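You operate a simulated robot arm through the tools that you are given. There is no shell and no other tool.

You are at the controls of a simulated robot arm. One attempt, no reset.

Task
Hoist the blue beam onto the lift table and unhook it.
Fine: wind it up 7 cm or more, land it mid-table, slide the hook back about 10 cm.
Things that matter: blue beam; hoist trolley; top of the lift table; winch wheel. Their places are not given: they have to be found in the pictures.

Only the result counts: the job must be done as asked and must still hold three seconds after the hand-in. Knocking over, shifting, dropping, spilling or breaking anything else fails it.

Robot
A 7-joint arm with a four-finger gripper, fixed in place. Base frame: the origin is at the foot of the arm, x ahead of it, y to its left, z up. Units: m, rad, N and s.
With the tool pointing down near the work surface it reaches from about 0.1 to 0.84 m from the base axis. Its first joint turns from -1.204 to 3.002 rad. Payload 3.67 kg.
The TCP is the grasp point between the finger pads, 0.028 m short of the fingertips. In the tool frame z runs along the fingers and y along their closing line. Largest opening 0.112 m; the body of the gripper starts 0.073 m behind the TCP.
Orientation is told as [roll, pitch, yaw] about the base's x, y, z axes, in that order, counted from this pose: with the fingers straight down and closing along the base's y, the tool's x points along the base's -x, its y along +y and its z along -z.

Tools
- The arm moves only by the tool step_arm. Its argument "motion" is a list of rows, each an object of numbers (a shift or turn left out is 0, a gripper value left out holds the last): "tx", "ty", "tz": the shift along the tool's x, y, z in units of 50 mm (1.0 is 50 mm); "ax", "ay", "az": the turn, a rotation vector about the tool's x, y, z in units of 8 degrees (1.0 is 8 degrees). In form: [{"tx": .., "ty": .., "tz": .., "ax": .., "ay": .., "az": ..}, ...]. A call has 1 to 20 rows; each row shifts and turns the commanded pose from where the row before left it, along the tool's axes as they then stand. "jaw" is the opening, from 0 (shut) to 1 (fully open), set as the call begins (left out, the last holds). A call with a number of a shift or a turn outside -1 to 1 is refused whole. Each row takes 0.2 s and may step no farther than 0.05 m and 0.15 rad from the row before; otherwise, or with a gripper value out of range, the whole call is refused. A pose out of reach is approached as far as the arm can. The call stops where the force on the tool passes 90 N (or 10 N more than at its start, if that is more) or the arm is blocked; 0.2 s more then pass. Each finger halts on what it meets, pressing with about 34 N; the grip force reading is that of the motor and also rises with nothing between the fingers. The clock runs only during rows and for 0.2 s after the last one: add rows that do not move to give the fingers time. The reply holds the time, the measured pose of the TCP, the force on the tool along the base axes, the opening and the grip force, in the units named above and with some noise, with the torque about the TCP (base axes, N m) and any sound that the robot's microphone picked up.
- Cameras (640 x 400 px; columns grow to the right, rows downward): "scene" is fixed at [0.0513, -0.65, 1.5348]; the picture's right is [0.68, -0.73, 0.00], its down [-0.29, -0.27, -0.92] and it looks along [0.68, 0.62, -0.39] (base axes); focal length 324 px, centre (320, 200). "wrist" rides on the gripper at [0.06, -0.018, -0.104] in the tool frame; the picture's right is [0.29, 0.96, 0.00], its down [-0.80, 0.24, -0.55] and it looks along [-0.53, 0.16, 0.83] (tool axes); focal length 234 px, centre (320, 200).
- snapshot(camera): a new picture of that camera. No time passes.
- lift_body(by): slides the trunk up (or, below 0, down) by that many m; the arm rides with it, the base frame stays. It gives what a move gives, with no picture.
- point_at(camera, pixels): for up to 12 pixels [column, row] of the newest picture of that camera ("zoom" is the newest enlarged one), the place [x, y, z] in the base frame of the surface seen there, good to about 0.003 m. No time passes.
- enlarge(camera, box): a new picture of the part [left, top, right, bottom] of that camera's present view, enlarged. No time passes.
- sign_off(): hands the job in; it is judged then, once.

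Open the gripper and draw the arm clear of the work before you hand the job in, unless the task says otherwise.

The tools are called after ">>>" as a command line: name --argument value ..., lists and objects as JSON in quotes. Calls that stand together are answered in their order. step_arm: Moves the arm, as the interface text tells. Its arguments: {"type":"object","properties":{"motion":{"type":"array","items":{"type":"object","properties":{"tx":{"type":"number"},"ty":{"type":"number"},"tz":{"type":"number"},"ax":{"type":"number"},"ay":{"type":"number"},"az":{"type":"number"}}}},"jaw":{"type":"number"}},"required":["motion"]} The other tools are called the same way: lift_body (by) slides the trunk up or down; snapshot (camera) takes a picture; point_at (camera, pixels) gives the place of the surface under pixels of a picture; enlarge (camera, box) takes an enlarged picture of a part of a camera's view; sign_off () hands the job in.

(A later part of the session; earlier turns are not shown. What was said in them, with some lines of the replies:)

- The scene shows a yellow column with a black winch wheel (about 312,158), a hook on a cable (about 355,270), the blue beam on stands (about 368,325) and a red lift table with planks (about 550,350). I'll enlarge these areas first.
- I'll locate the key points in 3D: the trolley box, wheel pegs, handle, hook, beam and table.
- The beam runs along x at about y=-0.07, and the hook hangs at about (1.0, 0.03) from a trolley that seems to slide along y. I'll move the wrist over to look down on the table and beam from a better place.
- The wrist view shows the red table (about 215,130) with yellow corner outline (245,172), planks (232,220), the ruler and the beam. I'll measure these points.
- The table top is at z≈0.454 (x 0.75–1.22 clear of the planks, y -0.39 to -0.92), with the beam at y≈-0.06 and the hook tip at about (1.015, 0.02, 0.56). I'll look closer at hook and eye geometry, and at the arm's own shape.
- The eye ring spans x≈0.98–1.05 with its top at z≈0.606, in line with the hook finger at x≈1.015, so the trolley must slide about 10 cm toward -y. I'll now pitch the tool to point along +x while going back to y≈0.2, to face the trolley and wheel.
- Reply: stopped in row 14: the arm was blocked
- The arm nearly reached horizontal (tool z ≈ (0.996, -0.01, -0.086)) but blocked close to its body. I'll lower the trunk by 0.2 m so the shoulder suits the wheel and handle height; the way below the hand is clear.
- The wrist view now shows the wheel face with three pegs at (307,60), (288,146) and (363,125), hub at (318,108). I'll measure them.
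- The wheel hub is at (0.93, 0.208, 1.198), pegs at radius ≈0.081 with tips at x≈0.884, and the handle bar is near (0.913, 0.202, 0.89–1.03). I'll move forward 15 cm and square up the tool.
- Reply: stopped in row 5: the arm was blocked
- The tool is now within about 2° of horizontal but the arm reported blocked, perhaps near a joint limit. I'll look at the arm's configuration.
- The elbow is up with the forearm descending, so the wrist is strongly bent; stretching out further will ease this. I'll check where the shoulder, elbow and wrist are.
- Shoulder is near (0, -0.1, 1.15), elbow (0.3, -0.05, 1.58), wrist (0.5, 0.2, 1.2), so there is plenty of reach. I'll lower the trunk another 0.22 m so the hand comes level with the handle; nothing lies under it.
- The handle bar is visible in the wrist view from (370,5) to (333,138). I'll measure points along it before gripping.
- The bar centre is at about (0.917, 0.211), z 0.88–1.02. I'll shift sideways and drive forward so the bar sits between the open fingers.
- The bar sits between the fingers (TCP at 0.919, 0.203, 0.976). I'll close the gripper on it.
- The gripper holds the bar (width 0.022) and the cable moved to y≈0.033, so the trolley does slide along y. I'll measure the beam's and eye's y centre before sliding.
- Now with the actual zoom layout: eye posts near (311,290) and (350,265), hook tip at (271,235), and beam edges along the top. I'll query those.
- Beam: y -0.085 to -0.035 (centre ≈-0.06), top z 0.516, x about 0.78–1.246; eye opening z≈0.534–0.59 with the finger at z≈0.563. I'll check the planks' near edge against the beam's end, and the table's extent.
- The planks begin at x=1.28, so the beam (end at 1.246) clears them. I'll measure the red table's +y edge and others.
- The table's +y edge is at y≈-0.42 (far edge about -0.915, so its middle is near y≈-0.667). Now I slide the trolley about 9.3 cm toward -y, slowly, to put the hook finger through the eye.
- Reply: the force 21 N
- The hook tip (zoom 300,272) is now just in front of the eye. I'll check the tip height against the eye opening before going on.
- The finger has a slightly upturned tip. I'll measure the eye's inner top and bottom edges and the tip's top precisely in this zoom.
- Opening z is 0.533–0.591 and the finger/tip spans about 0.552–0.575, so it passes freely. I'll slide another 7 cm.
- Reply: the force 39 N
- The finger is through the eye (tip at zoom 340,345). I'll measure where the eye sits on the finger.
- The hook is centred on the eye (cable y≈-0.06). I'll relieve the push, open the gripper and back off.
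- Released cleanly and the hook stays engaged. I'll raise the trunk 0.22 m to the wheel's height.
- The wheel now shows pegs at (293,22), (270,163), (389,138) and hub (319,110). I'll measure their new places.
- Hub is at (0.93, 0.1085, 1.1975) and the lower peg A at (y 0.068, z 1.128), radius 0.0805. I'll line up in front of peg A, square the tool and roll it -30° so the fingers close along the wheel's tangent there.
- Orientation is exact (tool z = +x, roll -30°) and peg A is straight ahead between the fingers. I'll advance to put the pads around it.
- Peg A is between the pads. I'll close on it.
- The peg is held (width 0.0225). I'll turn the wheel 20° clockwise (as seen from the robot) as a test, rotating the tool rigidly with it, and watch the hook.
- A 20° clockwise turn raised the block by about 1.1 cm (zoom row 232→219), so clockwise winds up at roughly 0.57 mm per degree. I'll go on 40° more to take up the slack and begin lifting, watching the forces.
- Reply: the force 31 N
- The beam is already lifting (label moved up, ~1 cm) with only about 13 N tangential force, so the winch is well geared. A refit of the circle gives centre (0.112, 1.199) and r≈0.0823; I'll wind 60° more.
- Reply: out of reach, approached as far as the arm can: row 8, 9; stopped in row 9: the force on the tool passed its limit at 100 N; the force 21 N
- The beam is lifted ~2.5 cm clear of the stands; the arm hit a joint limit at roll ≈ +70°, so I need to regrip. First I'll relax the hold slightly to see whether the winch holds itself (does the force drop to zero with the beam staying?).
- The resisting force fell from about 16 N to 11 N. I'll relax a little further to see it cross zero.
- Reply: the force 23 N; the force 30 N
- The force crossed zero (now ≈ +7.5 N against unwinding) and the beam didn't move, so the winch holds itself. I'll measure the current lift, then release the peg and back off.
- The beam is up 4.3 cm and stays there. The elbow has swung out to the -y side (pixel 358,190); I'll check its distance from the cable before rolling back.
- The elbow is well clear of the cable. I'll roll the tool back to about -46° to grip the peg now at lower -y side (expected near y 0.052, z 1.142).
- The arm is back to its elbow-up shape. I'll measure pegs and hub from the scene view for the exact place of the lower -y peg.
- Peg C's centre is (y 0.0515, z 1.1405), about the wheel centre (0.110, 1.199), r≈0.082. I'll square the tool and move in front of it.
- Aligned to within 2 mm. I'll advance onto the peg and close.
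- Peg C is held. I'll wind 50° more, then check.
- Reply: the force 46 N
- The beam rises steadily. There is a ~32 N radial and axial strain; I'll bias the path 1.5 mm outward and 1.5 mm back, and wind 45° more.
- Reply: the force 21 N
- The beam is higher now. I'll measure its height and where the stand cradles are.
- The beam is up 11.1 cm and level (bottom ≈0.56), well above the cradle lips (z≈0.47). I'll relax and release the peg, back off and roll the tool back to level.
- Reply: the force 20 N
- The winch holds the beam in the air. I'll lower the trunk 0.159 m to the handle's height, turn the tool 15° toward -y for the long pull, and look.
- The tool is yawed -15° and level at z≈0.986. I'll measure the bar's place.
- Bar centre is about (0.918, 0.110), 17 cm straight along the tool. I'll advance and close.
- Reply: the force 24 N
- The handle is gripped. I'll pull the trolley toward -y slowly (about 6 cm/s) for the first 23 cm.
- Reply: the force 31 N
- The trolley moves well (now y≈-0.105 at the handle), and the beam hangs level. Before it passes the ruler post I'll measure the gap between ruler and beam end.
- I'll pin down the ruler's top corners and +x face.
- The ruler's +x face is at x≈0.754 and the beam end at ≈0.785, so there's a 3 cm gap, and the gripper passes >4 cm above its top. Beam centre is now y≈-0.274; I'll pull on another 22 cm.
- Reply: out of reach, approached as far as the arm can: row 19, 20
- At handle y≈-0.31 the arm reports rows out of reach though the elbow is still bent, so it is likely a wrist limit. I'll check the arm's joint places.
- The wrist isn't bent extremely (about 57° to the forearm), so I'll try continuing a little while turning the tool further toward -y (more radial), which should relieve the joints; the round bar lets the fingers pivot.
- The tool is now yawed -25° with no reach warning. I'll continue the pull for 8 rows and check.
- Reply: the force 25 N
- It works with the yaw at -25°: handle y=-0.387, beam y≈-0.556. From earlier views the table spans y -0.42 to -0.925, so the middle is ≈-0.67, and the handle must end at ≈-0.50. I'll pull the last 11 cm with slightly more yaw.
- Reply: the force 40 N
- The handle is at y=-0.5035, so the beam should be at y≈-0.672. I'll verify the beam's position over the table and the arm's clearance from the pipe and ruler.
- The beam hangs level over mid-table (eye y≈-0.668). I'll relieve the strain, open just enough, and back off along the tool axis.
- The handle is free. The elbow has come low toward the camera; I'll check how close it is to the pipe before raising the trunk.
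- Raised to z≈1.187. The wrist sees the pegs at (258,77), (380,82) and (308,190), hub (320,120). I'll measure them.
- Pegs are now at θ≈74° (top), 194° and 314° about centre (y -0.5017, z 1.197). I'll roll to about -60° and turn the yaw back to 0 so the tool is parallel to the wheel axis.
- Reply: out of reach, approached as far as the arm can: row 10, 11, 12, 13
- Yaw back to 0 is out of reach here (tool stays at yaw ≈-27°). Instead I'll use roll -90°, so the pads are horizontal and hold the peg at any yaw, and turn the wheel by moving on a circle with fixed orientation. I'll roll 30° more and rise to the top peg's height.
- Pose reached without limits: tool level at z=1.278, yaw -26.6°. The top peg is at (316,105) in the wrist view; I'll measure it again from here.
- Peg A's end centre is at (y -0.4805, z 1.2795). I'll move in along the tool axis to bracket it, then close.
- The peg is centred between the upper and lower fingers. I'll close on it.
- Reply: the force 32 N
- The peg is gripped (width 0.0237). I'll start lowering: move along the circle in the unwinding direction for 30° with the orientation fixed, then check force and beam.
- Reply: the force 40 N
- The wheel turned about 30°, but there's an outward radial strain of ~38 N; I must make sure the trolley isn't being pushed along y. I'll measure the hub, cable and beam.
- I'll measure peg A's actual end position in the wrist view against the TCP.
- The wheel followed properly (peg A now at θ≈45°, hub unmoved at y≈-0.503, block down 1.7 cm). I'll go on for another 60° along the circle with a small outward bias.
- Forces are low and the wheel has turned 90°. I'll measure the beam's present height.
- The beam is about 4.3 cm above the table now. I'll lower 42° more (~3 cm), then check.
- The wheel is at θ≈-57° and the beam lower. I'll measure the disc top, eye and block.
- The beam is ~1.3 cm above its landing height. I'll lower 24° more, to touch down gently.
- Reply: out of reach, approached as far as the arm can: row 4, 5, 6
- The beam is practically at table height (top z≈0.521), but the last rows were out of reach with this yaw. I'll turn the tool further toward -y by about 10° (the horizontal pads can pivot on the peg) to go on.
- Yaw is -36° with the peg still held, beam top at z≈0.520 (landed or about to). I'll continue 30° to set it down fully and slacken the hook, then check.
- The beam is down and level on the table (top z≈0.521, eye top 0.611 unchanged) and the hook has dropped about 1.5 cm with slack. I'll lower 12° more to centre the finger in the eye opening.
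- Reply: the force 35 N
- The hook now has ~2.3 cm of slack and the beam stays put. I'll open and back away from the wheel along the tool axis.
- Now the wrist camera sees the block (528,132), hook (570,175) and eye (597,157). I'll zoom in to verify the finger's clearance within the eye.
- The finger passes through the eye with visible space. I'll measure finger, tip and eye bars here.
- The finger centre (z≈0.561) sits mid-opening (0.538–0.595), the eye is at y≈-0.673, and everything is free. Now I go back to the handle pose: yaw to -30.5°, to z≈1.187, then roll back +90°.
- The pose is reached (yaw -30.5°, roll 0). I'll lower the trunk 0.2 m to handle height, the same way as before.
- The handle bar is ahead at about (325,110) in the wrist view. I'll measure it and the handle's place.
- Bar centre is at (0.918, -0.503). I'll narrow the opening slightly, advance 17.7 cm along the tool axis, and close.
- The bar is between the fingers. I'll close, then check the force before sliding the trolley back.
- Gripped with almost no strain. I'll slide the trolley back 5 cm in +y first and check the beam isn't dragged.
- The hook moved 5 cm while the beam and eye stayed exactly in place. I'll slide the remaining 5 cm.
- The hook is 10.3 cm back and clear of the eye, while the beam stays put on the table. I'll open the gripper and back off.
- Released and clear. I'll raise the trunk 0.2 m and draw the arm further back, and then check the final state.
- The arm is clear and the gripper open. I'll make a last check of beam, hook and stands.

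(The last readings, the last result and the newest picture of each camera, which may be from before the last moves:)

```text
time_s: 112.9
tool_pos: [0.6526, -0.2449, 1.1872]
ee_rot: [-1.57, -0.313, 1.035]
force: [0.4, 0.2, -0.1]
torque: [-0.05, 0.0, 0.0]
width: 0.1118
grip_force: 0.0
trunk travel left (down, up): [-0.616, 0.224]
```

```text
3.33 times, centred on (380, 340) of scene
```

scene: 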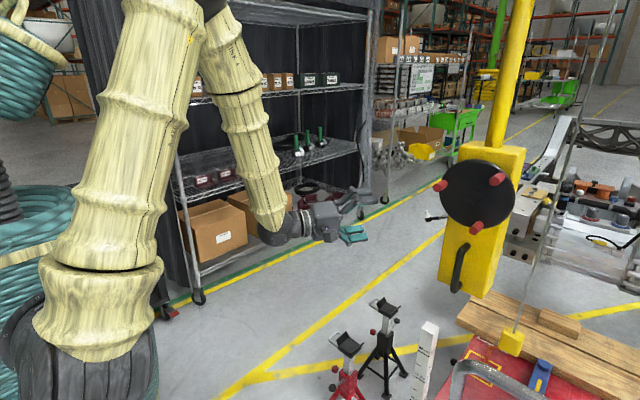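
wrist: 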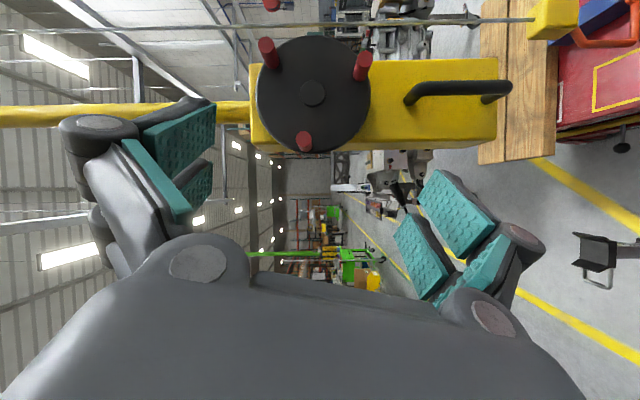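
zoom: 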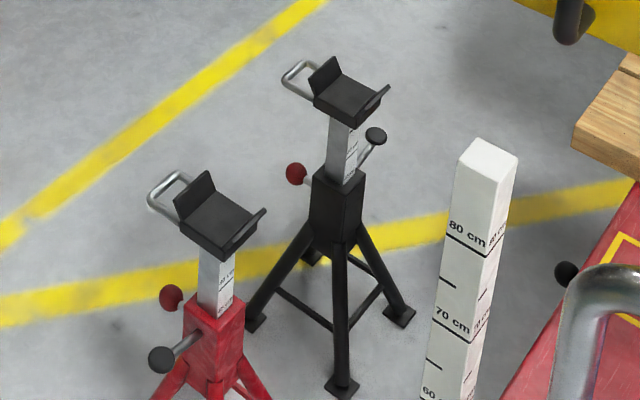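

The beam lies flat on the table (top z≈0.52, y≈-0.673, mid-table). The hook is about 10 cm back (cable y≈-0.57) and clear of the eye, the stands and ruler stand as before, and the arm is clear with the gripper open. I hand the job in.

>>> sign_off

```text
The job is handed in.
```

The blue beam is on the lift table, unhooked, and the job is handed in; I have not seen the judging result.

- **Lift:** I wound the beam up 11 cm off the stands (7 cm or more was asked). The winch held it by itself whenever I let go of the wheel.
- **Landing:** The beam lies flat at y ≈ -0.673. I estimate the table's middle at y ≈ -0.672. The far edge was only visible in the earlier wrist pictures, so that middle is good to about 1–2 cm. The trolley only moves along y, so the beam's place along x was not mine to choose.
- **Unhooking:** I slackened the hook about 2 cm, then slid the trolley back 10.3 cm. The beam did not move as the hook came out, and the hook tip is about 6 cm clear of the eye.
- **Surroundings:** The stands and the ruler post look untouched in the last pictures. The planks lie as before, and the beam's end should be about 3 cm clear of them. The arm is drawn back with the gripper open.
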